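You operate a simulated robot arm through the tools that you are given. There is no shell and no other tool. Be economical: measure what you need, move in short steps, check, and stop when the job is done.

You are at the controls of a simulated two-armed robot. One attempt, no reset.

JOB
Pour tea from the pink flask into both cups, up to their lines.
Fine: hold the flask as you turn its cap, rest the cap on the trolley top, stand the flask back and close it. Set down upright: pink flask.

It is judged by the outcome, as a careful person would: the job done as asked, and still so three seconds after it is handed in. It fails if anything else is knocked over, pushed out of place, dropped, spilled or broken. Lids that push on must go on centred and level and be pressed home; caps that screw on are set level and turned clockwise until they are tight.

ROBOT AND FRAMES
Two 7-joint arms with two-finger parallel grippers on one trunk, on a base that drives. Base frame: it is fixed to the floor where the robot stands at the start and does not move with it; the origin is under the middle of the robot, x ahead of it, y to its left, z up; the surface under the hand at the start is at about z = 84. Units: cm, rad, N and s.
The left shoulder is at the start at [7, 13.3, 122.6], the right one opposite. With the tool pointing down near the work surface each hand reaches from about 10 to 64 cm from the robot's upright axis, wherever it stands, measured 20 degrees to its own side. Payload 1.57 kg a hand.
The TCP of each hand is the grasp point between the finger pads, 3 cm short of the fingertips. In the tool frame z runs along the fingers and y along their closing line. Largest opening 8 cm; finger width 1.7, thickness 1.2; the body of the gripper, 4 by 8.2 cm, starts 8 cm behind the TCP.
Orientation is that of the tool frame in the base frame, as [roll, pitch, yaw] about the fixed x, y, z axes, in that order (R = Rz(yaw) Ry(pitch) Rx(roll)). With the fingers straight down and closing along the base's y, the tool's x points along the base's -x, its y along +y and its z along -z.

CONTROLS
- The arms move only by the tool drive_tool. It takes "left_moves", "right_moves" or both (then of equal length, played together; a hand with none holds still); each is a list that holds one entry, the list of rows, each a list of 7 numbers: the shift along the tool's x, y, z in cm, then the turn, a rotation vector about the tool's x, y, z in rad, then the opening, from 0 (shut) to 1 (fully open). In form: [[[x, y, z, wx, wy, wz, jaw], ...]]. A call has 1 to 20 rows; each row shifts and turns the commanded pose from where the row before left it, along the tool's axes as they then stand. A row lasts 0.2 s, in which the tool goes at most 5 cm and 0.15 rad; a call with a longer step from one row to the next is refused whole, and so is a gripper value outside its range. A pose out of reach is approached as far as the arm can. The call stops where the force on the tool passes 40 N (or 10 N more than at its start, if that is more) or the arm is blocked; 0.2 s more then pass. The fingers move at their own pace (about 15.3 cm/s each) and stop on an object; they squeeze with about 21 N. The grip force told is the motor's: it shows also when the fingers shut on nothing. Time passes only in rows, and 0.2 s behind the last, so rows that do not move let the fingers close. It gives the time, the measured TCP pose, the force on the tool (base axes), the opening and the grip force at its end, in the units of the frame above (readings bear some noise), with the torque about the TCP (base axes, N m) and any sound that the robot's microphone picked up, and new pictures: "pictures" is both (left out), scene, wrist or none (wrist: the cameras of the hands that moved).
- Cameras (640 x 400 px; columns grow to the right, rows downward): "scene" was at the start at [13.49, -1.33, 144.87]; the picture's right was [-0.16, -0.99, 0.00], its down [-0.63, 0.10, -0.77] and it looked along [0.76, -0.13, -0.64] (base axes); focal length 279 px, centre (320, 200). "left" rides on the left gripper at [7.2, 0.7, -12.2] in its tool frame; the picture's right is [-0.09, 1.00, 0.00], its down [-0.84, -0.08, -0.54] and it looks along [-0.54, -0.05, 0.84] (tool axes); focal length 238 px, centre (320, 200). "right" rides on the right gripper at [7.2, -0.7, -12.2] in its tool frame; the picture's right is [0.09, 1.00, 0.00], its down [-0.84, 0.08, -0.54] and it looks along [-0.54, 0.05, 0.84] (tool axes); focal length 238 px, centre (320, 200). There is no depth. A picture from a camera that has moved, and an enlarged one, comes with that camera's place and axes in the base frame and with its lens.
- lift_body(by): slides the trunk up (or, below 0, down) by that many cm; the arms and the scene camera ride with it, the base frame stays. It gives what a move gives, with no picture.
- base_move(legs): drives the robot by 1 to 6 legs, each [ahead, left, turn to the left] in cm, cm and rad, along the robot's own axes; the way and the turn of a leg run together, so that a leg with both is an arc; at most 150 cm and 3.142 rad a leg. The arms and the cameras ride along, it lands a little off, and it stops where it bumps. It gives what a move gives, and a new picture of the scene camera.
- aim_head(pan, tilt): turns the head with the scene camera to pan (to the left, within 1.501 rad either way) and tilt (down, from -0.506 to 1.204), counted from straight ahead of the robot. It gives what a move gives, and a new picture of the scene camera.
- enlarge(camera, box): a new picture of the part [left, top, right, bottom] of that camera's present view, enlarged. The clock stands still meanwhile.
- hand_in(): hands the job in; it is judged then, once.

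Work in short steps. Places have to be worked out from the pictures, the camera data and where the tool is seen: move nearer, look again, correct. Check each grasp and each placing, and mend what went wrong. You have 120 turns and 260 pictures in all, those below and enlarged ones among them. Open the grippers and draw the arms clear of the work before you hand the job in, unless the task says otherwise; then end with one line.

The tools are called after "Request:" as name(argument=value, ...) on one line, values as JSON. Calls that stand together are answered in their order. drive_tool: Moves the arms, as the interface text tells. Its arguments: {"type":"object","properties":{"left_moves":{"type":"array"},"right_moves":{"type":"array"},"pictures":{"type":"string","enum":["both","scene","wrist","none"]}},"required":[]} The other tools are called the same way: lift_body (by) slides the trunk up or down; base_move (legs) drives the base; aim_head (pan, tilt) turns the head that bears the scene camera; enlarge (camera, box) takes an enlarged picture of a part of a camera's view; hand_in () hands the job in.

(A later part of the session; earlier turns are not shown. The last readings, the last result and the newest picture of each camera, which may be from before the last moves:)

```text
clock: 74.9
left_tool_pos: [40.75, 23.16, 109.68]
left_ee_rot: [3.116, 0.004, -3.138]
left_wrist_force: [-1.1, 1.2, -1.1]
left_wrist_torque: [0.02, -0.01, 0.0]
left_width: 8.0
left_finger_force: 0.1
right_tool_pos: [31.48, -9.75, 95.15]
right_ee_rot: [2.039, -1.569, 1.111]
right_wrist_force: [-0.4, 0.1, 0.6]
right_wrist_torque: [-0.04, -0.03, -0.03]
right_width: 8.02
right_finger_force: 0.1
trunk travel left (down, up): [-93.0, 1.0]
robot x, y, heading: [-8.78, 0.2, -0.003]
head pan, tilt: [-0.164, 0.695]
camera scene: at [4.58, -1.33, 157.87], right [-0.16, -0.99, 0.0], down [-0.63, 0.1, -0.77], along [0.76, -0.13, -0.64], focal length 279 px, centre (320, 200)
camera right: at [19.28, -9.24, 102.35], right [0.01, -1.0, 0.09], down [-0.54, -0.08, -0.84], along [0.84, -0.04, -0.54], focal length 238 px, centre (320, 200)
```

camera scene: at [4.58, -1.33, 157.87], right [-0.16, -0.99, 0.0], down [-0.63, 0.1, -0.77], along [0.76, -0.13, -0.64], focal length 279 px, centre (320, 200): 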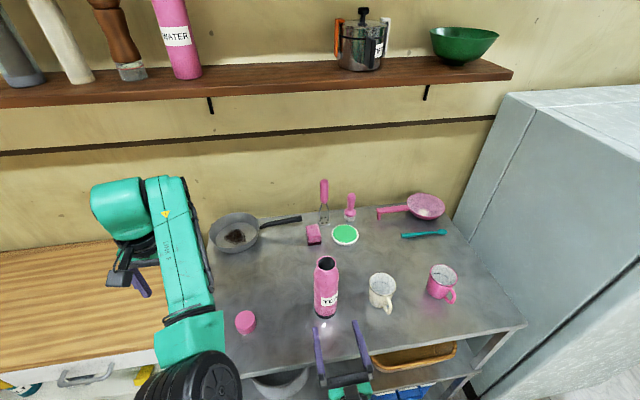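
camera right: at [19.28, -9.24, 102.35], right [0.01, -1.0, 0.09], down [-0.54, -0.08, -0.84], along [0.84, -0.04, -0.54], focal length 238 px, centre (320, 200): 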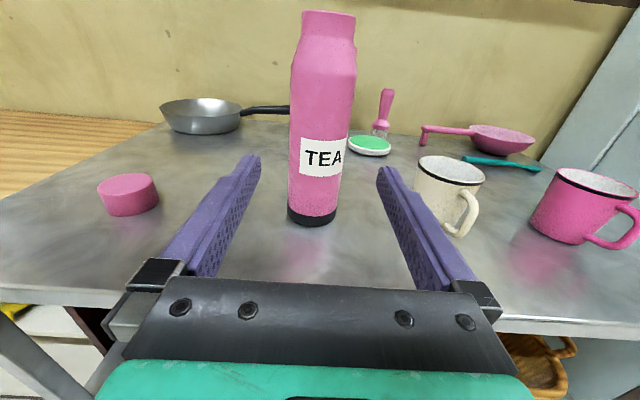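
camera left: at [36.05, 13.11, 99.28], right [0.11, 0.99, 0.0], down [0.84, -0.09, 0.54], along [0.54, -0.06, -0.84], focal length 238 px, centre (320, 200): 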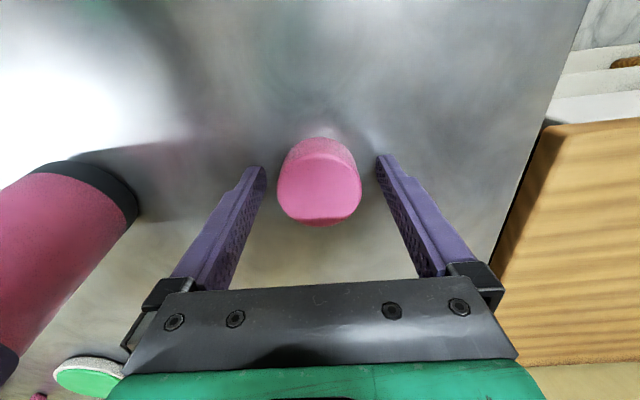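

A good view now: flask centred between the fingers, axis x≈45. Advance and grip.

Request:
drive_tool(right_moves=[[[0, 0, 2, 0, 0, 0, 1], [0, 0, 2, 0, 0, 0, 1], [0, 0, 2, 0, 0, 0, 1], [0, 0, 2, 0, 0, 0, 1], [0, 0, 2, 0, 0, 0, 1], [0, 0, 1.7, 0, 0, 0, 1], [0, 0, 1.6, 0, 0, 0, 1], [0, 0, 0, 0, 0, 0, 1], [0, 0, 0, 0, 0, 0, 0.85], [0, 0, 0, 0, 0, 0, 0.77], [0, 0, 0, 0, 0, 0, 0], [0, 0, 0, 0, 0, 0, 0]]], pictures="both")

```text
clock: 77.5
left_tool_pos: [40.78, 22.99, 109.74]
left_ee_rot: [3.116, 0.002, -3.141]
left_wrist_force: [-0.1, -0.1, -0.3]
left_wrist_torque: [0.01, 0.02, 0.02]
left_width: 7.95
left_finger_force: 0.1
right_tool_pos: [44.81, -9.48, 95.18]
right_ee_rot: [-1.54, -1.569, -1.593]
right_wrist_force: [-0.1, -1.9, 1.2]
right_wrist_torque: [-0.06, -0.06, 0.02]
right_width: 6.09
right_finger_force: 21.0
trunk travel left (down, up): [-93.0, 1.0]
robot x, y, heading: [-9.16, -0.12, 0.002]
head pan, tilt: [-0.164, 0.695]
camera scene: at [4.57, -1.38, 157.87], right [-0.16, -0.99, 0.0], down [-0.63, 0.1, -0.77], along [0.76, -0.13, -0.64], focal length 279 px, centre (320, 200)
camera right: at [32.53, -9.04, 102.41], right [0.01, -1.0, 0.09], down [-0.54, -0.08, -0.84], along [0.84, -0.04, -0.54], focal length 238 px, centre (320, 200)
```

scene: 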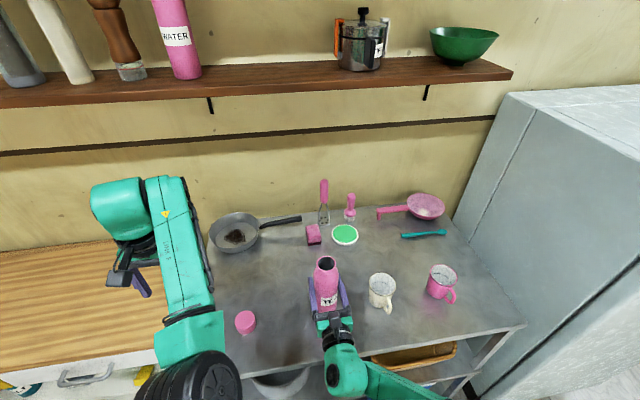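
right: 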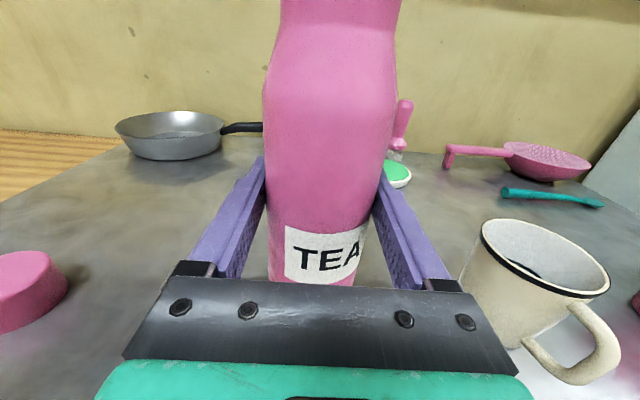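

Gripped. Lift 2.3 cm, move 4.7 cm toward the cream cup, and tilt slowly to about 45°.

Request:
drive_tool(right_moves=[[[0.8, 0, 0, 0, 0, 0, 0], [0.8, 0, 0, 0, 0, 0, 0], [0.8, 0, 0, 0, 0, 0, 0], [0, 1, 0, 0, 0, 0, 0], [0, 1, 0, 0, 0, 0, 0], [0, 1, 0, 0, 0, 0, 0], [0, 1, 0, 0, 0, 0, 0], [0, 0.7, 0, 0, 0, 0, 0], [0, 0, 0, 0, 0, 0.1, 0], [0, 0, 0, 0, 0, 0.1, 0], [0, 0, 0, 0, 0, 0.1, 0], [0, 0, 0, 0, 0, 0.1, 0], [0, 0, 0, 0, 0, 0.1, 0], [0, 0, 0, 0, 0, 0.1, 0], [0, 0, 0, 0, 0, 0.1, 0], [0, 0, 0, 0, 0, 0, 0]]], pictures="both")

Request:
enlarge(camera="scene", box=[300, 240, 460, 340])

```text
clock: 80.9
left_tool_pos: [40.84, 23.14, 109.67]
left_ee_rot: [3.114, 0.003, -3.141]
left_wrist_force: [-0.3, 0.0, 0.8]
left_wrist_torque: [0.0, 0.0, 0.0]
left_width: 7.99
left_finger_force: 0.1
right_tool_pos: [44.97, -14.26, 97.45]
right_ee_rot: [-1.571, -0.87, -1.561]
right_wrist_force: [-0.8, 0.1, -5.1]
right_wrist_torque: [-0.06, 0.0, -0.03]
right_width: 6.09
right_finger_force: 20.7
trunk travel left (down, up): [-93.0, 1.0]
robot x, y, heading: [-8.61, -0.16, -0.003]
head pan, tilt: [-0.164, 0.695]
camera scene: at [4.69, -1.36, 157.86], right [-0.16, -0.99, 0.0], down [-0.63, 0.1, -0.77], along [0.76, -0.13, -0.64], focal length 279 px, centre (320, 200)
camera right: at [32.74, -18.57, 103.39], right [0.01, -0.82, -0.57], down [-0.55, 0.48, -0.69], along [0.84, 0.32, -0.45], focal length 238 px, centre (320, 200)
```

scene: 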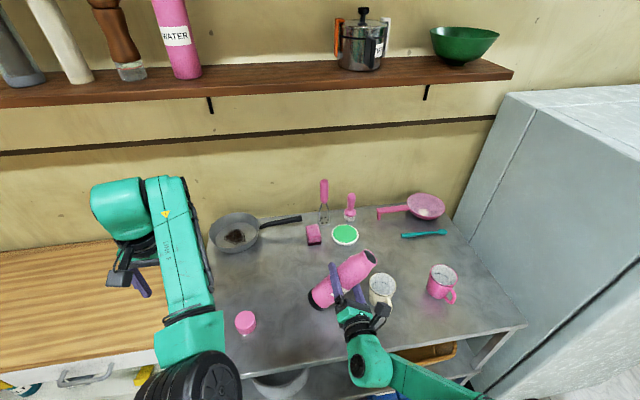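
right: 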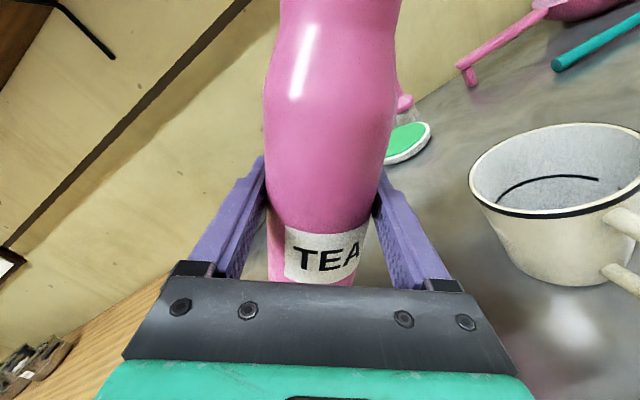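

```text
4.00 times, centred on (380, 290) of scene
camera zoom: at [4.69, -1.36, 157.86], right [-0.16, -0.99, 0.0], down [-0.63, 0.1, -0.77], along [0.76, -0.13, -0.64], focal length 1116 px, centre (80, -160)
```

zoom: 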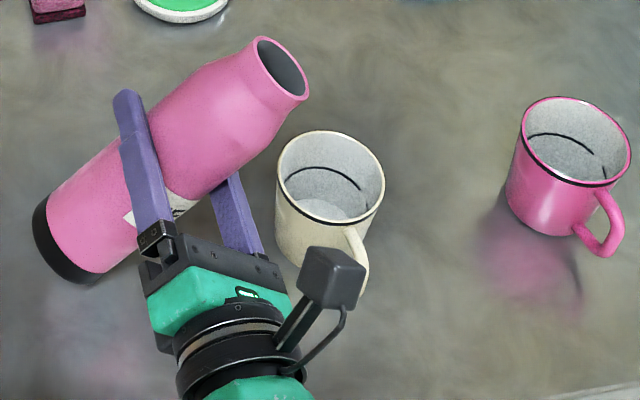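

Tilt works, and the lip lines up with the cup. Tilt on by 0.2 and check for flow.

Request:
drive_tool(right_moves=[[[0, 0, 0, 0, 0, 0.08, 0], [0, 0, 0, 0, 0, 0.08, 0], [0, 0, 0, 0, 0, 0.08, 0], [0, 0, 0, 0, 0, 0, 0]]], pictures="wrist")

Request:
enlarge(camera="scene", box=[320, 240, 440, 315])

```text
clock: 81.9
left_tool_pos: [40.9, 23.08, 109.73]
left_ee_rot: [3.114, 0.003, -3.141]
left_wrist_force: [0.1, -0.1, -0.1]
left_wrist_torque: [0.0, -0.02, -0.03]
left_width: 8.0
left_finger_force: 0.0
right_tool_pos: [44.77, -14.27, 97.39]
right_ee_rot: [-1.572, -0.631, -1.563]
right_wrist_force: [0.6, 0.7, -5.2]
right_wrist_torque: [-0.11, 0.0, -0.01]
right_width: 6.08
right_finger_force: 21.3
trunk travel left (down, up): [-93.0, 1.0]
robot x, y, heading: [-9.19, 0.1, -0.001]
head pan, tilt: [-0.164, 0.695]
camera right: at [32.7, -19.84, 102.21], right [0.0, -0.66, -0.75], down [-0.55, 0.63, -0.55], along [0.84, 0.41, -0.36], focal length 238 px, centre (320, 200)
```

right: 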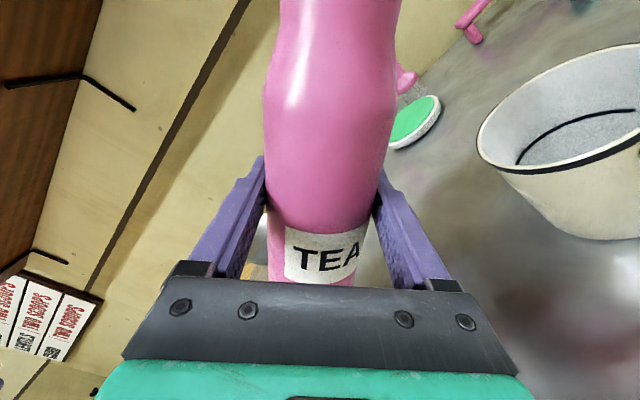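

```text
5.33 times, centred on (380, 278) of scene
camera zoom: at [4.69, -1.36, 157.86], right [-0.16, -0.99, 0.0], down [-0.63, 0.1, -0.77], along [0.76, -0.13, -0.64], focal length 1488 px, centre (0, -213)
```

zoom: 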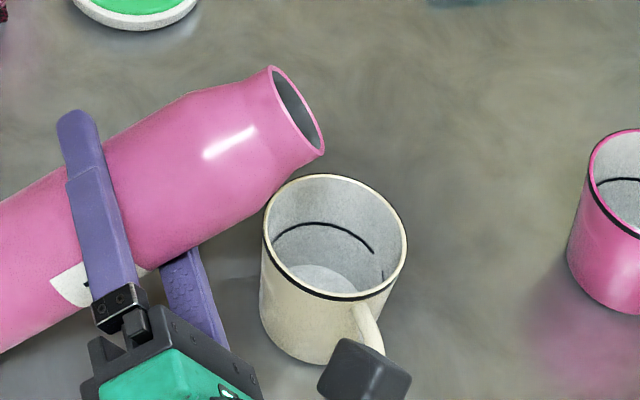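

No flow yet at about 54°. Shift 0.7 cm toward the cup and tilt 0.16 more.

Request:
drive_tool(right_moves=[[[0.28, 0.2, 0, 0, 0, 0, 0], [0.28, 0.2, 0, 0, 0, 0.08, 0], [0, 0, 0, 0, 0, 0.08, 0], [0, 0, 0, 0, 0, 0, 0]]], pictures="none")

Request:
enlarge(camera="scene", box=[320, 240, 440, 315])

```text
clock: 82.9
left_tool_pos: [40.95, 23.02, 109.68]
left_ee_rot: [3.116, 0.004, -3.139]
left_wrist_force: [-0.1, -0.5, 1.0]
left_wrist_torque: [0.01, 0.01, 0.0]
left_width: 8.02
left_finger_force: 0.1
right_tool_pos: [44.81, -15.01, 97.32]
right_ee_rot: [-1.573, -0.469, -1.563]
right_wrist_force: [0.3, -0.1, -5.0]
right_wrist_torque: [-0.06, 0.0, -0.02]
right_width: 6.09
right_finger_force: 20.9
trunk travel left (down, up): [-93.0, 1.0]
robot x, y, heading: [-8.72, -0.25, 0.003]
head pan, tilt: [-0.164, 0.695]
```

```text
5.33 times, centred on (380, 278) of scene
camera zoom: at [4.69, -1.36, 157.86], right [-0.16, -0.99, 0.0], down [-0.63, 0.1, -0.77], along [0.76, -0.13, -0.64], focal length 1488 px, centre (0, -213)
```

zoom: 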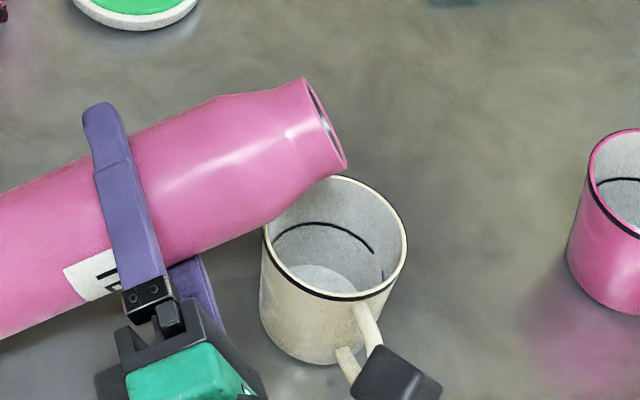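

No flow yet at 63°. Tilt 0.1 more.

Request:
drive_tool(right_moves=[[[0, 0, 0, 0, 0, 0.05, 0], [0, 0, 0, 0, 0, 0.05, 0], [0, 0, 0, 0, 0, 0, 0], [0, 0, 0, 0, 0, 0, 0]]], pictures="none")

Request:
enlarge(camera="scene", box=[320, 240, 440, 315])

```text
clock: 83.9
left_tool_pos: [40.88, 23.07, 109.64]
left_ee_rot: [3.116, 0.002, -3.139]
left_wrist_force: [0.0, 0.2, 0.3]
left_wrist_torque: [0.01, 0.02, 0.01]
left_width: 8.02
left_finger_force: 0.1
right_tool_pos: [44.88, -14.97, 97.4]
right_ee_rot: [-1.573, -0.369, -1.562]
right_wrist_force: [-0.1, -0.4, -3.9]
right_wrist_torque: [-0.06, 0.0, -0.03]
right_width: 6.06
right_finger_force: 20.8
trunk travel left (down, up): [-93.0, 1.0]
robot x, y, heading: [-8.88, -0.49, -0.001]
head pan, tilt: [-0.164, 0.695]
```

```text
5.33 times, centred on (380, 278) of scene
camera zoom: at [4.69, -1.36, 157.86], right [-0.16, -0.99, 0.0], down [-0.63, 0.1, -0.77], along [0.76, -0.13, -0.64], focal length 1488 px, centre (0, -213)
```

zoom: 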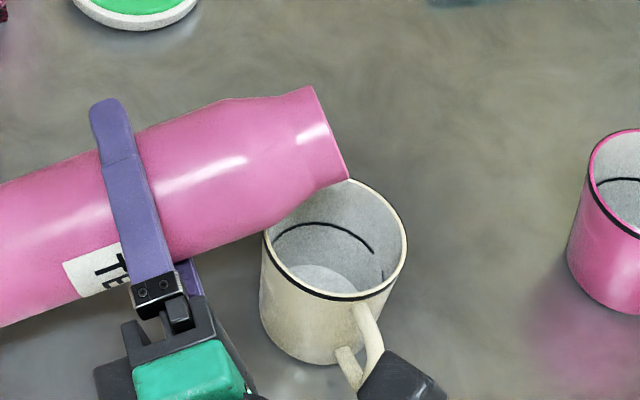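

Still none at 69°. Continue in 0.08 steps.

Request:
drive_tool(right_moves=[[[0, 0, 0, 0, 0, 0.04, 0], [0, 0, 0, 0, 0, 0.04, 0], [0, 0, 0, 0, 0, 0, 0], [0, 0, 0, 0, 0, 0, 0]]], pictures="none")

Request:
enlarge(camera="scene", box=[320, 240, 440, 315])

```text
clock: 84.9
left_tool_pos: [40.85, 23.04, 109.65]
left_ee_rot: [3.116, 0.001, -3.139]
left_wrist_force: [0.1, -0.5, -0.6]
left_wrist_torque: [-0.02, -0.01, 0.0]
left_width: 8.03
left_finger_force: 0.1
right_tool_pos: [44.94, -14.94, 97.54]
right_ee_rot: [-1.573, -0.289, -1.562]
right_wrist_force: [0.2, 0.1, -5.4]
right_wrist_torque: [-0.05, -0.04, 0.01]
right_width: 6.09
right_finger_force: 21.1
trunk travel left (down, up): [-93.0, 1.0]
robot x, y, heading: [-9.0, 0.25, 0.0]
head pan, tilt: [-0.164, 0.695]
```

```text
5.33 times, centred on (380, 278) of scene
camera zoom: at [4.69, -1.36, 157.86], right [-0.16, -0.99, 0.0], down [-0.63, 0.1, -0.77], along [0.76, -0.13, -0.64], focal length 1488 px, centre (0, -213)
```

zoom: 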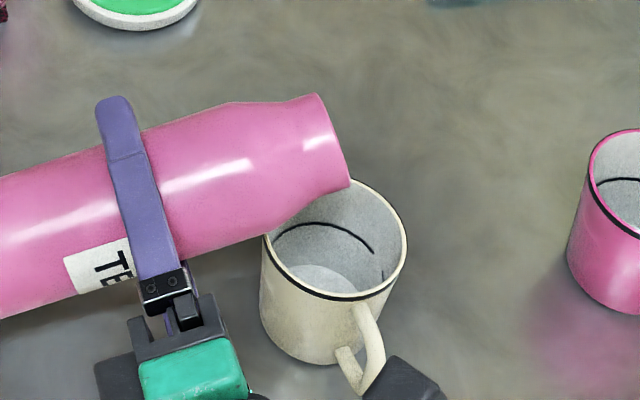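

Nothing yet at 73°; tilt another 0.1.

Request:
drive_tool(right_moves=[[[0, 0, 0, 0, 0, 0.05, 0], [0, 0, 0, 0, 0, 0.05, 0], [0, 0, 0, 0, 0, 0, 0], [0, 0, 0, 0, 0, 0, 0]]], pictures="none")

Request:
enlarge(camera="scene", box=[320, 240, 440, 315])

```text
clock: 85.9
left_tool_pos: [40.88, 23.23, 109.51]
left_ee_rot: [3.115, 0.002, -3.14]
left_wrist_force: [0.4, -0.2, 0.3]
left_wrist_torque: [0.0, -0.01, 0.0]
left_width: 7.97
left_finger_force: 0.0
right_tool_pos: [44.88, -15.0, 97.47]
right_ee_rot: [-1.573, -0.19, -1.562]
right_wrist_force: [0.4, 0.1, -3.8]
right_wrist_torque: [-0.05, 0.01, 0.03]
right_width: 6.1
right_finger_force: 21.5
trunk travel left (down, up): [-93.0, 1.0]
robot x, y, heading: [-8.68, -0.29, 0.001]
head pan, tilt: [-0.164, 0.695]
```

```text
5.33 times, centred on (380, 278) of scene
camera zoom: at [4.68, -1.36, 157.86], right [-0.16, -0.99, 0.0], down [-0.63, 0.1, -0.77], along [0.76, -0.13, -0.64], focal length 1488 px, centre (0, -213)
```

zoom: 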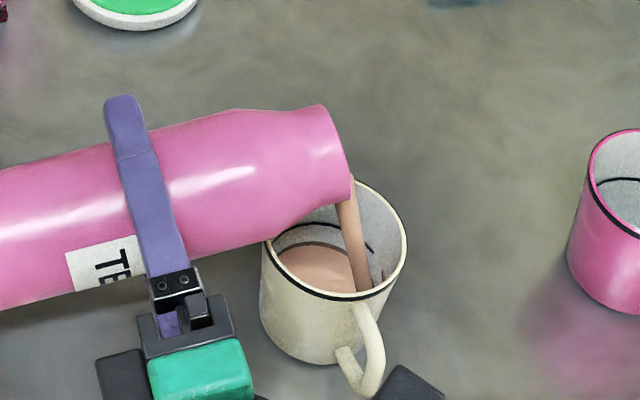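

Tea is flowing in. Ease the tilt back slightly to slow it, then look at the level.

Request:
drive_tool(right_moves=[[[0, 0, 0, 0, 0, -0.06, 0]]], pictures="none")

Request:
enlarge(camera="scene", box=[350, 255, 430, 305])

```text
clock: 86.3
left_tool_pos: [40.88, 23.08, 109.65]
left_ee_rot: [3.115, 0.002, -3.137]
left_wrist_force: [-0.1, 0.6, -0.4]
left_wrist_torque: [0.0, 0.03, 0.03]
left_width: 7.96
left_finger_force: 0.1
right_tool_pos: [44.89, -15.02, 97.43]
right_ee_rot: [-1.571, -0.252, -1.562]
right_wrist_force: [0.7, -0.4, -4.0]
right_wrist_torque: [-0.08, 0.01, 0.02]
right_width: 6.11
right_finger_force: 21.6
trunk travel left (down, up): [-93.0, 1.0]
robot x, y, heading: [-8.85, 0.14, 0.004]
head pan, tilt: [-0.164, 0.695]
```

```text
8.00 times, centred on (390, 280) of scene
camera zoom: at [4.68, -1.35, 157.86], right [-0.16, -0.99, 0.0], down [-0.63, 0.1, -0.77], along [0.76, -0.13, -0.64], focal length 2232 px, centre (-240, -440)
```

zoom: 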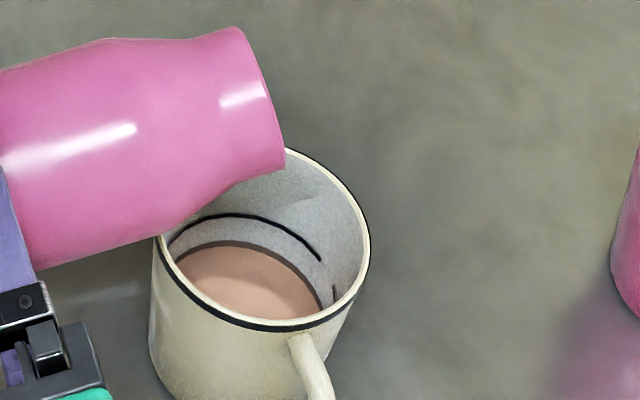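

Flow has stopped with the level about 1 cm below the line. Give a short further pour.

Request:
drive_tool(right_moves=[[[0, 0, 0, 0, 0, 0.06, 0], [0, 0, 0, 0, 0, 0, 0], [0, 0, 0, 0, 0, -0.06, 0]]], pictures="none")

Request:
enlarge(camera="scene", box=[350, 255, 430, 305])

```text
clock: 87.1
left_tool_pos: [40.8, 23.03, 109.66]
left_ee_rot: [3.115, 0.002, -3.139]
left_wrist_force: [-0.4, 0.1, 0.0]
left_wrist_torque: [0.01, -0.01, 0.0]
left_width: 7.99
left_finger_force: 0.0
right_tool_pos: [44.66, -15.01, 97.51]
right_ee_rot: [-1.574, -0.252, -1.562]
right_wrist_force: [-0.2, 0.3, -3.6]
right_wrist_torque: [-0.05, -0.02, 0.01]
right_width: 6.08
right_finger_force: 20.5
trunk travel left (down, up): [-93.0, 1.0]
robot x, y, heading: [-8.66, 0.02, -0.001]
head pan, tilt: [-0.164, 0.695]
```

```text
8.00 times, centred on (390, 280) of scene
camera zoom: at [4.67, -1.36, 157.86], right [-0.16, -0.99, 0.0], down [-0.63, 0.1, -0.77], along [0.76, -0.13, -0.64], focal length 2232 px, centre (-240, -440)
```

zoom: 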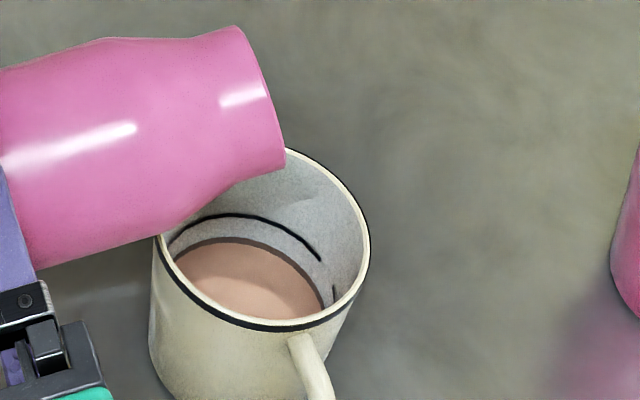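

Only slightly higher. Now a little further: +0.1, brief hold, and back.

Request:
drive_tool(right_moves=[[[0, 0, 0, 0, 0, 0.1, 0], [0, 0, 0, 0, 0, 0, 0], [0, 0, 0, 0, 0, -0.1, 0]]], pictures="none")

Request:
enlarge(camera="scene", box=[350, 255, 430, 305])

```text
clock: 87.9
left_tool_pos: [40.82, 23.08, 109.75]
left_ee_rot: [3.113, 0.003, -3.14]
left_wrist_force: [-0.1, 0.8, -0.2]
left_wrist_torque: [-0.02, 0.0, 0.02]
left_width: 8.02
left_finger_force: 0.1
right_tool_pos: [44.96, -15.06, 97.47]
right_ee_rot: [-1.573, -0.25, -1.562]
right_wrist_force: [0.1, -0.1, -3.4]
right_wrist_torque: [-0.06, -0.01, -0.03]
right_width: 6.1
right_finger_force: 20.6
trunk travel left (down, up): [-93.0, 1.0]
robot x, y, heading: [-9.11, 0.22, -0.002]
head pan, tilt: [-0.164, 0.695]
```

```text
8.00 times, centred on (390, 280) of scene
camera zoom: at [4.67, -1.36, 157.86], right [-0.16, -0.99, 0.0], down [-0.63, 0.1, -0.77], along [0.76, -0.13, -0.64], focal length 2232 px, centre (-240, -440)
```

zoom: 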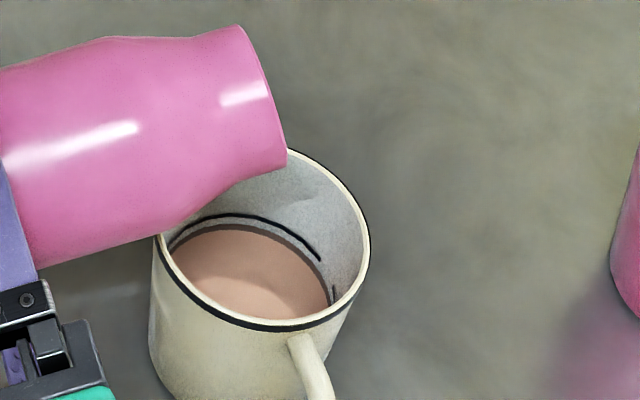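

Rose about half the gap; one more similar short pour.

Request:
drive_tool(right_moves=[[[0, 0, 0, 0, 0, 0.11, 0], [0, 0, 0, 0, 0, 0, 0], [0, 0, 0, 0, 0, -0.11, 0]]], pictures="none")

Request:
enlarge(camera="scene", box=[350, 255, 430, 305])

```text
clock: 88.7
left_tool_pos: [40.9, 23.04, 109.62]
left_ee_rot: [3.115, 0.001, -3.14]
left_wrist_force: [0.0, -0.4, -0.6]
left_wrist_torque: [0.01, 0.0, 0.0]
left_width: 8.03
left_finger_force: 0.0
right_tool_pos: [44.8, -14.94, 97.51]
right_ee_rot: [-1.574, -0.251, -1.563]
right_wrist_force: [-0.6, 0.0, -4.4]
right_wrist_torque: [-0.07, -0.04, 0.0]
right_width: 6.08
right_finger_force: 21.0
trunk travel left (down, up): [-93.0, 1.0]
robot x, y, heading: [-9.26, -0.26, -0.002]
head pan, tilt: [-0.164, 0.695]
```

```text
8.00 times, centred on (390, 280) of scene
camera zoom: at [4.66, -1.35, 157.86], right [-0.16, -0.99, 0.0], down [-0.63, 0.1, -0.77], along [0.76, -0.13, -0.64], focal length 2232 px, centre (-240, -440)
```

zoom: 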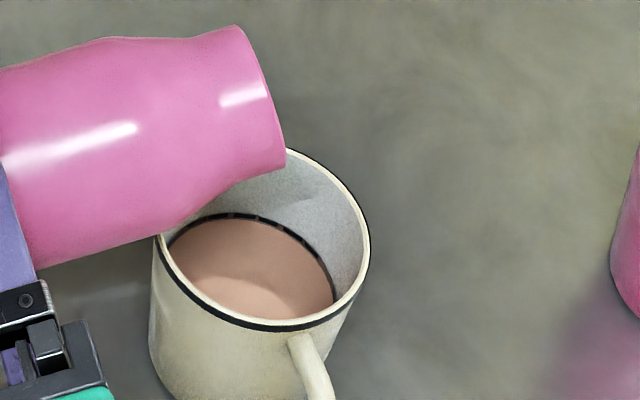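

The cream cup is at its line. Tilt back a bit to stop any drip, lift well clear, and carry over toward the pink cup.

Request:
drive_tool(right_moves=[[[0, 0, 0, 0, 0, -0.1, 0], [0, 0, 0, 0, 0, -0.1, 0], [0.65, -1.35, 0, 0, 0, 0, 0], [0.65, -1.35, 0, 0, 0, 0, 0], [0.65, -1.35, 0, 0, 0, 0, 0], [0.65, -1.35, 0, 0, 0, 0, 0], [0.65, -1.35, 0, 0, 0, 0, 0], [1.29, 0.625, 0, 0, 0, 0, 0], [1.29, 0.625, 0, 0, 0, 0, 0], [1.29, 0.625, 0, 0, 0, 0, 0], [1.29, 0.625, 0, 0, 0, 0, 0], [1.29, 0.625, 0, 0, 0, 0, 0], [1.29, 0.625, 0, 0, 0, 0, 0], [1.29, 0.625, 0, 0, 0, 0, 0], [1.29, 0.625, 0, 0, 0, 0, 0], [1.29, 0.625, 0.1, 0, 0, 0, 0], [1.29, 0.625, 0.1, 0, 0, 0, 0], [1.29, 0.625, 0, 0, 0, 0, 0], [1.29, 0.625, 0, 0, 0, 0, 0], [0, 0, 0, 0, 0, 0, 0]]], pictures="scene")

Request:
enlarge(camera="scene", box=[360, 225, 488, 305])

```text
clock: 92.9
left_tool_pos: [40.86, 23.02, 109.71]
left_ee_rot: [3.116, 0.001, -3.14]
left_wrist_force: [0.5, -0.6, 0.1]
left_wrist_torque: [0.0, 0.0, -0.02]
left_width: 8.0
left_finger_force: 0.0
right_tool_pos: [45.22, -32.4, 104.95]
right_ee_rot: [-1.574, -0.45, -1.562]
right_wrist_force: [-0.8, -0.1, -3.6]
right_wrist_torque: [-0.01, -0.04, -0.01]
right_width: 6.07
right_finger_force: 20.8
trunk travel left (down, up): [-93.0, 1.0]
robot x, y, heading: [-8.78, -0.29, 0.002]
head pan, tilt: [-0.164, 0.695]
camera scene: at [4.67, -1.37, 157.86], right [-0.16, -0.99, 0.0], down [-0.63, 0.1, -0.77], along [0.76, -0.13, -0.64], focal length 279 px, centre (320, 200)
```

scene: 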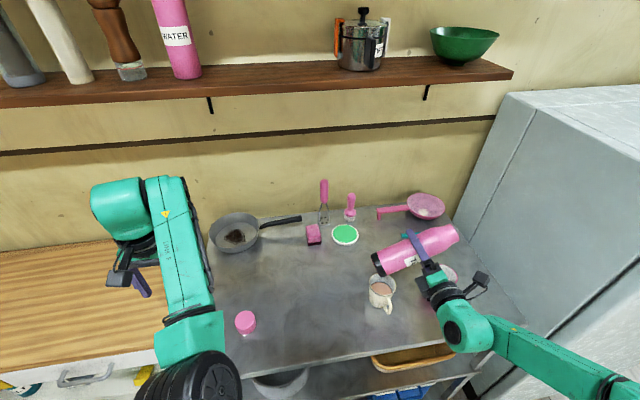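

```text
5.00 times, centred on (424, 265) of scene
camera zoom: at [4.67, -1.37, 157.86], right [-0.16, -0.99, 0.0], down [-0.63, 0.1, -0.77], along [0.76, -0.13, -0.64], focal length 1395 px, centre (-200, -125)
```

zoom: 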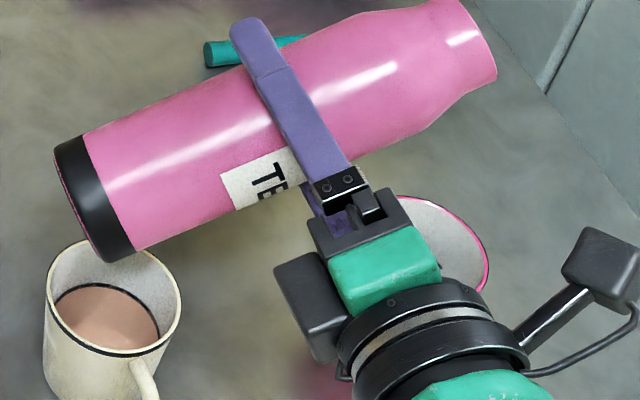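

The hand partly hides the pink cup from above; lowering it to pouring height should uncover more. Lower about 4 cm.

Request:
drive_tool(right_moves=[[[-0.46, 0.95, 0, 0, 0, 0, 0], [-0.46, 0.95, 0, 0, 0, 0, 0], [-0.46, 0.95, -0.15, 0, 0, 0, 0], [-0.46, 0.95, -0.15, 0, 0, 0, 0], [0, 0, 0, 0, 0, 0, 0]]], pictures="wrist")

Request:
enlarge(camera="scene", box=[360, 225, 488, 305])

```text
clock: 94.1
left_tool_pos: [40.79, 23.13, 109.7]
left_ee_rot: [3.116, 0.002, -3.138]
left_wrist_force: [0.1, 0.2, -0.5]
left_wrist_torque: [0.0, 0.01, 0.02]
left_width: 7.99
left_finger_force: 0.1
right_tool_pos: [44.97, -32.17, 101.02]
right_ee_rot: [-1.572, -0.45, -1.563]
right_wrist_force: [0.2, -0.7, -4.0]
right_wrist_torque: [-0.01, -0.01, 0.01]
right_width: 6.09
right_finger_force: 20.8
trunk travel left (down, up): [-93.0, 1.0]
robot x, y, heading: [-9.02, 0.0, -0.001]
head pan, tilt: [-0.164, 0.695]
camera right: at [32.77, -38.51, 104.68], right [0.0, -0.52, -0.86], down [-0.55, 0.71, -0.43], along [0.84, 0.47, -0.28], focal length 238 px, centre (320, 200)
```

right: 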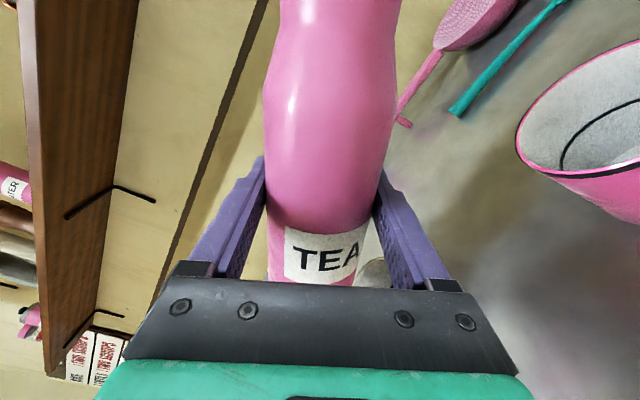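

```text
5.00 times, centred on (424, 265) of scene
camera zoom: at [4.67, -1.38, 157.86], right [-0.16, -0.99, 0.0], down [-0.63, 0.1, -0.77], along [0.76, -0.13, -0.64], focal length 1395 px, centre (-200, -125)
```

zoom: 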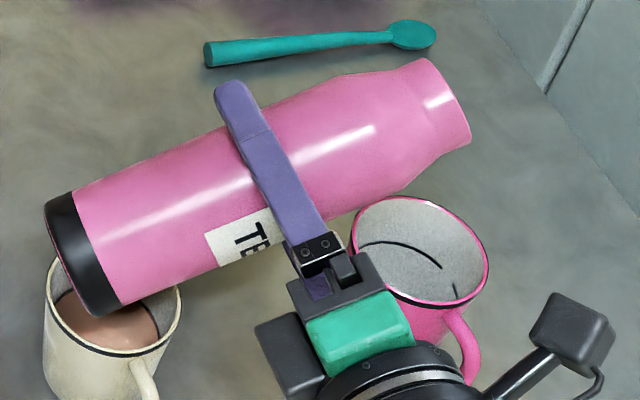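

Good view of the pink cup's line, and the lip is over the cup. Tilt up to where the flow last stopped (about 1.43 rad).

Request:
drive_tool(right_moves=[[[0, 0, 0, 0, 0, 0.1, 0], [0, 0, 0, 0, 0, 0.1, 0], [0, 0, 0, 0, 0, 0.1, 0], [0, 0, 0, 0, 0, 0, 0]]], pictures="none")

Request:
enlarge(camera="scene", box=[360, 225, 488, 305])

```text
clock: 95.1
left_tool_pos: [40.82, 23.11, 109.62]
left_ee_rot: [3.116, 0.004, -3.14]
left_wrist_force: [0.1, 0.1, 0.1]
left_wrist_torque: [0.03, 0.01, -0.03]
left_width: 8.02
left_finger_force: 0.0
right_tool_pos: [44.85, -32.17, 100.8]
right_ee_rot: [-1.573, -0.15, -1.56]
right_wrist_force: [-0.5, 0.0, -3.9]
right_wrist_torque: [-0.03, -0.03, -0.01]
right_width: 6.13
right_finger_force: 20.8
trunk travel left (down, up): [-93.0, 1.0]
robot x, y, heading: [-8.83, -0.05, -0.002]
head pan, tilt: [-0.164, 0.695]
```

```text
5.00 times, centred on (424, 265) of scene
camera zoom: at [4.66, -1.39, 157.86], right [-0.16, -0.99, 0.0], down [-0.63, 0.1, -0.77], along [0.76, -0.13, -0.64], focal length 1395 px, centre (-200, -125)
```

zoom: 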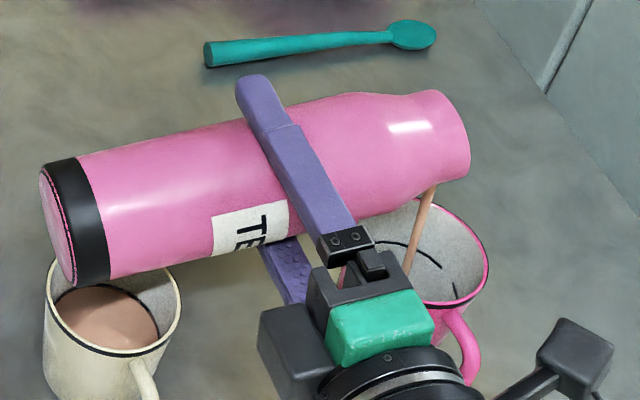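

Stream falls into the middle of the pink cup. Hold a little and look.

Request:
drive_tool(right_moves=[[[0, 0, 0, 0, 0, 0.04, 0], [0, 0, 0, 0, 0, 0, 0], [0, 0, 0, 0, 0, 0, 0]]], pictures="none")

Request:
enlarge(camera="scene", box=[400, 250, 480, 300])

```text
clock: 95.9
left_tool_pos: [40.76, 23.13, 109.63]
left_ee_rot: [3.115, 0.001, -3.14]
left_wrist_force: [-0.1, 0.3, -0.4]
left_wrist_torque: [0.02, 0.01, -0.01]
left_width: 8.02
left_finger_force: 0.1
right_tool_pos: [44.99, -32.06, 100.81]
right_ee_rot: [-1.572, -0.11, -1.562]
right_wrist_force: [-1.1, -0.4, -4.0]
right_wrist_torque: [-0.02, -0.03, 0.01]
right_width: 6.1
right_finger_force: 21.2
trunk travel left (down, up): [-93.0, 1.0]
robot x, y, heading: [-8.81, 0.02, -0.003]
head pan, tilt: [-0.164, 0.695]
```

```text
8.00 times, centred on (440, 275) of scene
camera zoom: at [4.65, -1.38, 157.86], right [-0.16, -0.99, 0.0], down [-0.63, 0.1, -0.77], along [0.76, -0.13, -0.64], focal length 2232 px, centre (-640, -400)
```

zoom: 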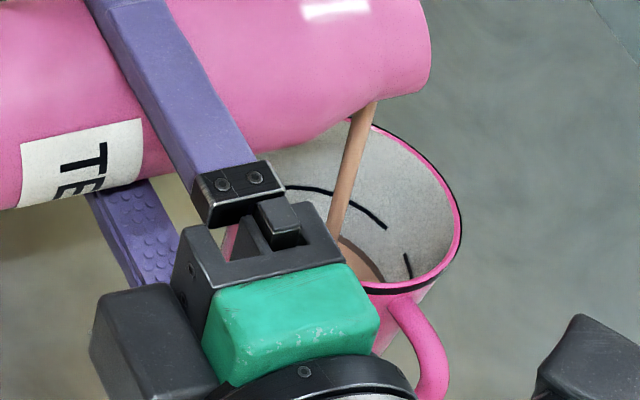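

The level is now visible and still low. Continue.

Request:
drive_tool(right_moves=[[[0, 0, 0, 0, 0, 0.04, 0], [0, 0, 0, 0, 0, 0, 0]]], pictures="none")

Request:
enlarge(camera="scene", box=[400, 250, 480, 300])

```text
clock: 96.5
left_tool_pos: [40.91, 22.99, 109.6]
left_ee_rot: [3.117, 0.001, -3.14]
left_wrist_force: [-0.6, 0.2, 0.2]
left_wrist_torque: [-0.02, 0.01, 0.01]
left_width: 7.99
left_finger_force: 0.0
right_tool_pos: [44.88, -32.15, 100.88]
right_ee_rot: [-1.573, -0.069, -1.563]
right_wrist_force: [0.3, -1.1, -2.1]
right_wrist_torque: [-0.03, -0.03, -0.01]
right_width: 6.07
right_finger_force: 21.4
trunk travel left (down, up): [-93.0, 1.0]
robot x, y, heading: [-9.21, 0.31, -0.003]
head pan, tilt: [-0.164, 0.695]
```

```text
8.00 times, centred on (440, 275) of scene
camera zoom: at [4.64, -1.38, 157.86], right [-0.16, -0.99, 0.0], down [-0.63, 0.1, -0.77], along [0.76, -0.13, -0.64], focal length 2232 px, centre (-640, -400)
```

zoom: 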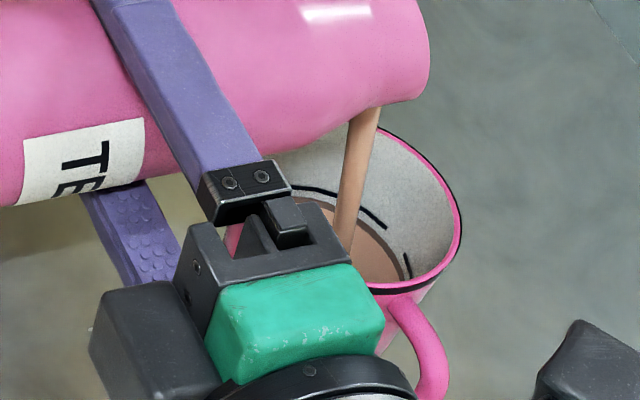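

Approaching the line; pause the flow by tilting back and check the level.

Request:
drive_tool(right_moves=[[[0, 0, 0, 0, 0, -0.12, 0], [0, 0, 0, 0, 0, 0, 0]]], pictures="none")

Request:
enlarge(camera="scene", box=[400, 250, 480, 300])

```text
clock: 97.1
left_tool_pos: [40.78, 23.1, 109.63]
left_ee_rot: [3.114, 0.0, -3.139]
left_wrist_force: [0.0, -0.6, 0.4]
left_wrist_torque: [0.0, 0.0, -0.03]
left_width: 8.0
left_finger_force: 0.0
right_tool_pos: [45.04, -32.1, 100.82]
right_ee_rot: [-1.573, -0.192, -1.561]
right_wrist_force: [0.4, -0.3, -2.7]
right_wrist_torque: [-0.03, -0.01, 0.01]
right_width: 6.1
right_finger_force: 20.7
trunk travel left (down, up): [-93.0, 1.0]
robot x, y, heading: [-8.89, -0.37, 0.003]
head pan, tilt: [-0.164, 0.695]
```

```text
8.00 times, centred on (440, 275) of scene
camera zoom: at [4.65, -1.38, 157.86], right [-0.16, -0.99, 0.0], down [-0.63, 0.1, -0.77], along [0.76, -0.13, -0.64], focal length 2232 px, centre (-640, -400)
```

zoom: 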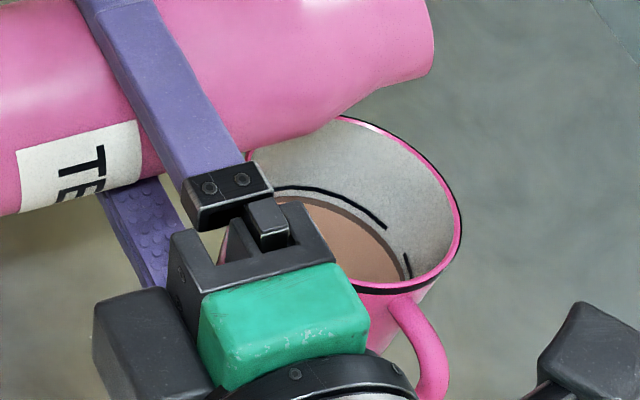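

About half a centimetre to go. One short pour as before.

Request:
drive_tool(right_moves=[[[0, 0, 0, 0, 0, 0.11, 0], [0, 0, 0, 0, 0, 0, 0], [0, 0, 0, 0, 0, -0.12, 0], [0, 0, 0, 0, 0, 0, 0]]], pictures="none")

Request:
enlarge(camera="scene", box=[400, 250, 480, 300])

```text
clock: 98.1
left_tool_pos: [40.8, 23.16, 109.66]
left_ee_rot: [3.117, 0.002, -3.14]
left_wrist_force: [0.2, -1.3, 0.4]
left_wrist_torque: [-0.03, 0.0, 0.01]
left_width: 7.98
left_finger_force: 0.1
right_tool_pos: [44.8, -32.15, 100.84]
right_ee_rot: [-1.573, -0.202, -1.562]
right_wrist_force: [0.2, 0.0, -3.5]
right_wrist_torque: [-0.07, 0.03, 0.0]
right_width: 6.07
right_finger_force: 20.7
trunk travel left (down, up): [-93.0, 1.0]
robot x, y, heading: [-8.98, -0.11, 0.003]
head pan, tilt: [-0.164, 0.695]
```

```text
8.00 times, centred on (440, 275) of scene
camera zoom: at [4.65, -1.38, 157.86], right [-0.16, -0.99, 0.0], down [-0.63, 0.1, -0.77], along [0.76, -0.13, -0.64], focal length 2232 px, centre (-640, -400)
```

zoom: 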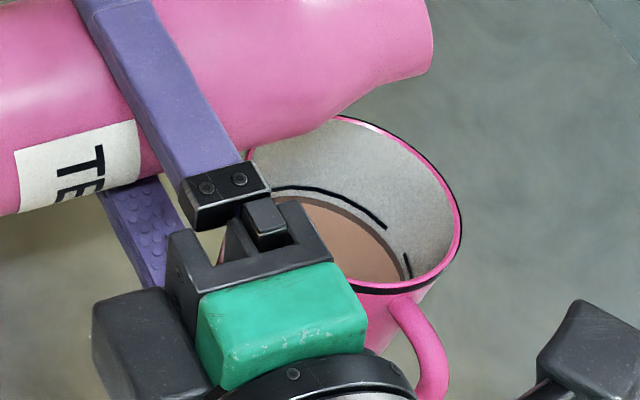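

Barely changed. Pour a bit deeper: +0.15, brief hold, back.

Request:
drive_tool(right_moves=[[[0, 0, 0, 0, 0, 0.14, 0], [0, 0, 0, 0, 0, 0.01, 0], [0, 0, 0, 0, 0, -0.14, 0], [0, 0, 0, 0, 0, 0, 0]]], pictures="none")

Request:
enlarge(camera="scene", box=[400, 250, 480, 300])

```text
clock: 99.1
left_tool_pos: [40.97, 23.04, 109.66]
left_ee_rot: [3.115, 0.001, -3.138]
left_wrist_force: [-0.2, 0.7, 1.4]
left_wrist_torque: [-0.01, 0.02, 0.0]
left_width: 8.0
left_finger_force: 0.1
right_tool_pos: [44.97, -32.14, 100.85]
right_ee_rot: [-1.572, -0.191, -1.563]
right_wrist_force: [0.1, -0.3, -3.5]
right_wrist_torque: [-0.05, -0.02, -0.01]
right_width: 6.08
right_finger_force: 21.0
trunk travel left (down, up): [-93.0, 1.0]
robot x, y, heading: [-9.19, -0.04, -0.001]
head pan, tilt: [-0.164, 0.695]
```

```text
8.00 times, centred on (440, 275) of scene
camera zoom: at [4.64, -1.38, 157.86], right [-0.16, -0.99, 0.0], down [-0.63, 0.1, -0.77], along [0.76, -0.13, -0.64], focal length 2232 px, centre (-640, -400)
```

zoom: 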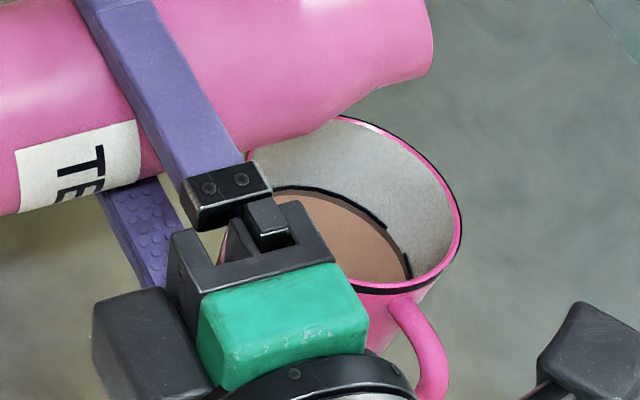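

Looks to be at the line. Compare both closely.

Request:
enlarge(camera="scene", box=[424, 265, 464, 290])

Request:
enlarge(camera="scene", box=[362, 270, 402, 295])

```text
16.00 times, centred on (444, 278) of scene
camera zoom: at [4.64, -1.38, 157.86], right [-0.16, -0.99, 0.0], down [-0.63, 0.1, -0.77], along [0.76, -0.13, -0.64], focal length 4463 px, centre (-1664, -1040)
```

zoom: 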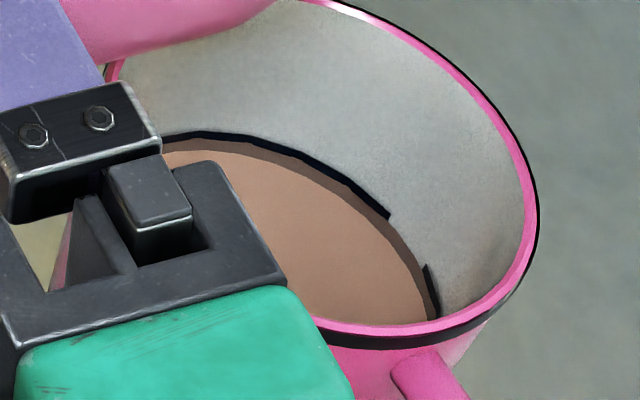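

```text
16.00 times, centred on (382, 282) of scene
camera zoom: at [4.64, -1.38, 157.86], right [-0.16, -0.99, 0.0], down [-0.63, 0.1, -0.77], along [0.76, -0.13, -0.64], focal length 4463 px, centre (-672, -1120)
```

zoom: 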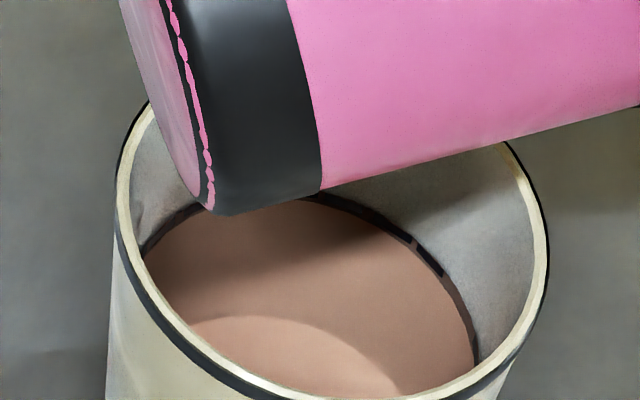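

Both cups are at their lines. Lift the flask clear and bring it upright.

Request:
drive_tool(right_moves=[[[0.23, -1.18, 0, 0, 0, 0, 0], [0.23, -1.18, 0, 0, 0, 0, 0], [0.23, -1.18, 0, 0, 0, 0, 0], [0.23, -1.18, 0, 0, 0, 0, 0], [0.23, -1.18, 0, 0, 0, -0.08, 0], [0, 0, 0, 0, 0, -0.1, 0], [0, 0, 0, 0, 0, -0.1, 0], [0, 0, 0, 0, 0, -0.1, 0], [0, 0, 0, 0, 0, -0.1, 0], [0, 0, 0, 0, 0, -0.1, 0], [0, 0, 0, 0, 0, -0.1, 0], [0, 0, 0, 0, 0, -0.1, 0], [0, 0, 0, 0, 0, -0.1, 0], [0, 0, 0, 0, 0, -0.1, 0], [0, 0, 0, 0, 0, -0.1, 0], [0, 0, 0, 0, 0, -0.1, 0], [0, 0, 0, 0, 0, -0.1, 0], [0, 0, 0, 0, 0, -0.1, 0], [0, 0, 0, 0, 0, 0, 0]]], pictures="scene")

```text
clock: 103.1
left_tool_pos: [40.89, 23.09, 109.59]
left_ee_rot: [3.116, 0.002, -3.139]
left_wrist_force: [0.1, 0.6, -0.5]
left_wrist_torque: [0.01, -0.01, 0.01]
left_width: 7.99
left_finger_force: 0.2
right_tool_pos: [45.0, -32.11, 106.73]
right_ee_rot: [2.359, -1.568, 0.792]
right_wrist_force: [-0.8, -1.4, -2.6]
right_wrist_torque: [-0.01, -0.01, 0.03]
right_width: 6.09
right_finger_force: 20.5
trunk travel left (down, up): [-93.0, 1.0]
robot x, y, heading: [-8.65, -0.08, -0.001]
head pan, tilt: [-0.164, 0.695]
camera scene: at [4.64, -1.38, 157.86], right [-0.16, -0.99, 0.0], down [-0.63, 0.1, -0.77], along [0.76, -0.13, -0.64], focal length 279 px, centre (320, 200)
```

scene: 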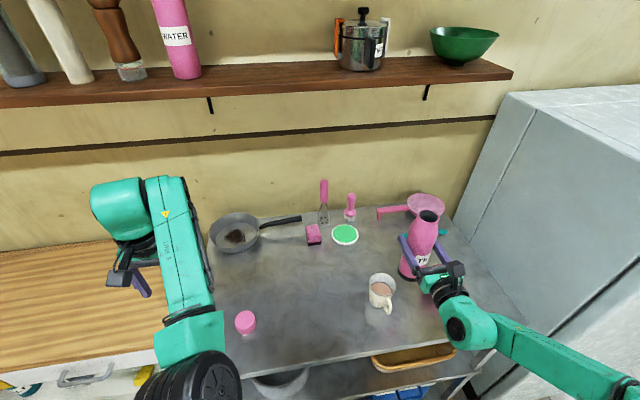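

Upright. Carry it back left at height.

Request:
drive_tool(right_moves=[[[0, -1.5, -0.1, 0, 0, 0, 0], [0, -1.5, -0.1, 0, 0, 0, 0], [0, -1.5, -0.1, 0, 0, 0, 0], [0, -1.5, -0.1, 0, 0, 0, 0], [0, -1.5, -0.1, 0, 0, 0, 0], [0, -1.5, -0.1, 0, 0, 0, 0], [0, -1.5, -0.1, 0, 0, 0, 0], [0, -1.5, -0.1, 0, 0, 0, 0], [0, -1.5, -0.1, 0, 0, 0, 0], [0, -1.5, -0.1, 0, 0, 0, 0], [0, -1.5, -0.1, 0, 0, 0, 0], [0, -1.5, -0.1, 0, 0, 0, 0], [0, -1.5, -0.1, 0, 0, 0, 0], [0, -1.5, -0.1, 0, 0, 0, 0], [0, -1.5, -0.1, 0, 0, 0, 0], [0, -1.5, -0.1, 0, 0, 0, 0], [0, -1.5, -0.1, 0, 0, 0, 0], [0, -1.5, -0.1, 0, 0, 0, 0], [0, 0, 0, 0, 0, 0, 0]]], pictures="scene")

```text
clock: 107.1
left_tool_pos: [40.72, 23.11, 109.69]
left_ee_rot: [3.117, 0.002, -3.14]
left_wrist_force: [0.0, 0.4, -0.6]
left_wrist_torque: [-0.02, 0.0, -0.04]
left_width: 7.97
left_finger_force: 0.1
right_tool_pos: [42.83, -5.24, 106.99]
right_ee_rot: [2.564, -1.57, 0.584]
right_wrist_force: [0.0, -0.4, -1.9]
right_wrist_torque: [-0.01, 0.0, 0.0]
right_width: 6.08
right_finger_force: 21.1
trunk travel left (down, up): [-93.0, 1.0]
robot x, y, heading: [-8.99, -0.19, -0.0]
head pan, tilt: [-0.164, 0.695]
camera scene: at [4.64, -1.37, 157.86], right [-0.16, -0.99, 0.0], down [-0.63, 0.1, -0.77], along [0.76, -0.13, -0.64], focal length 279 px, centre (320, 200)
```

scene: 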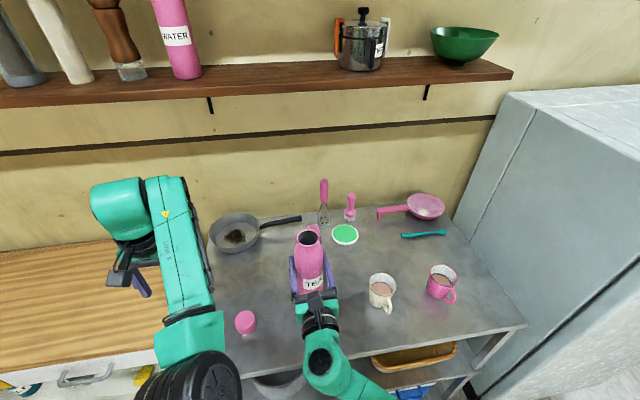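

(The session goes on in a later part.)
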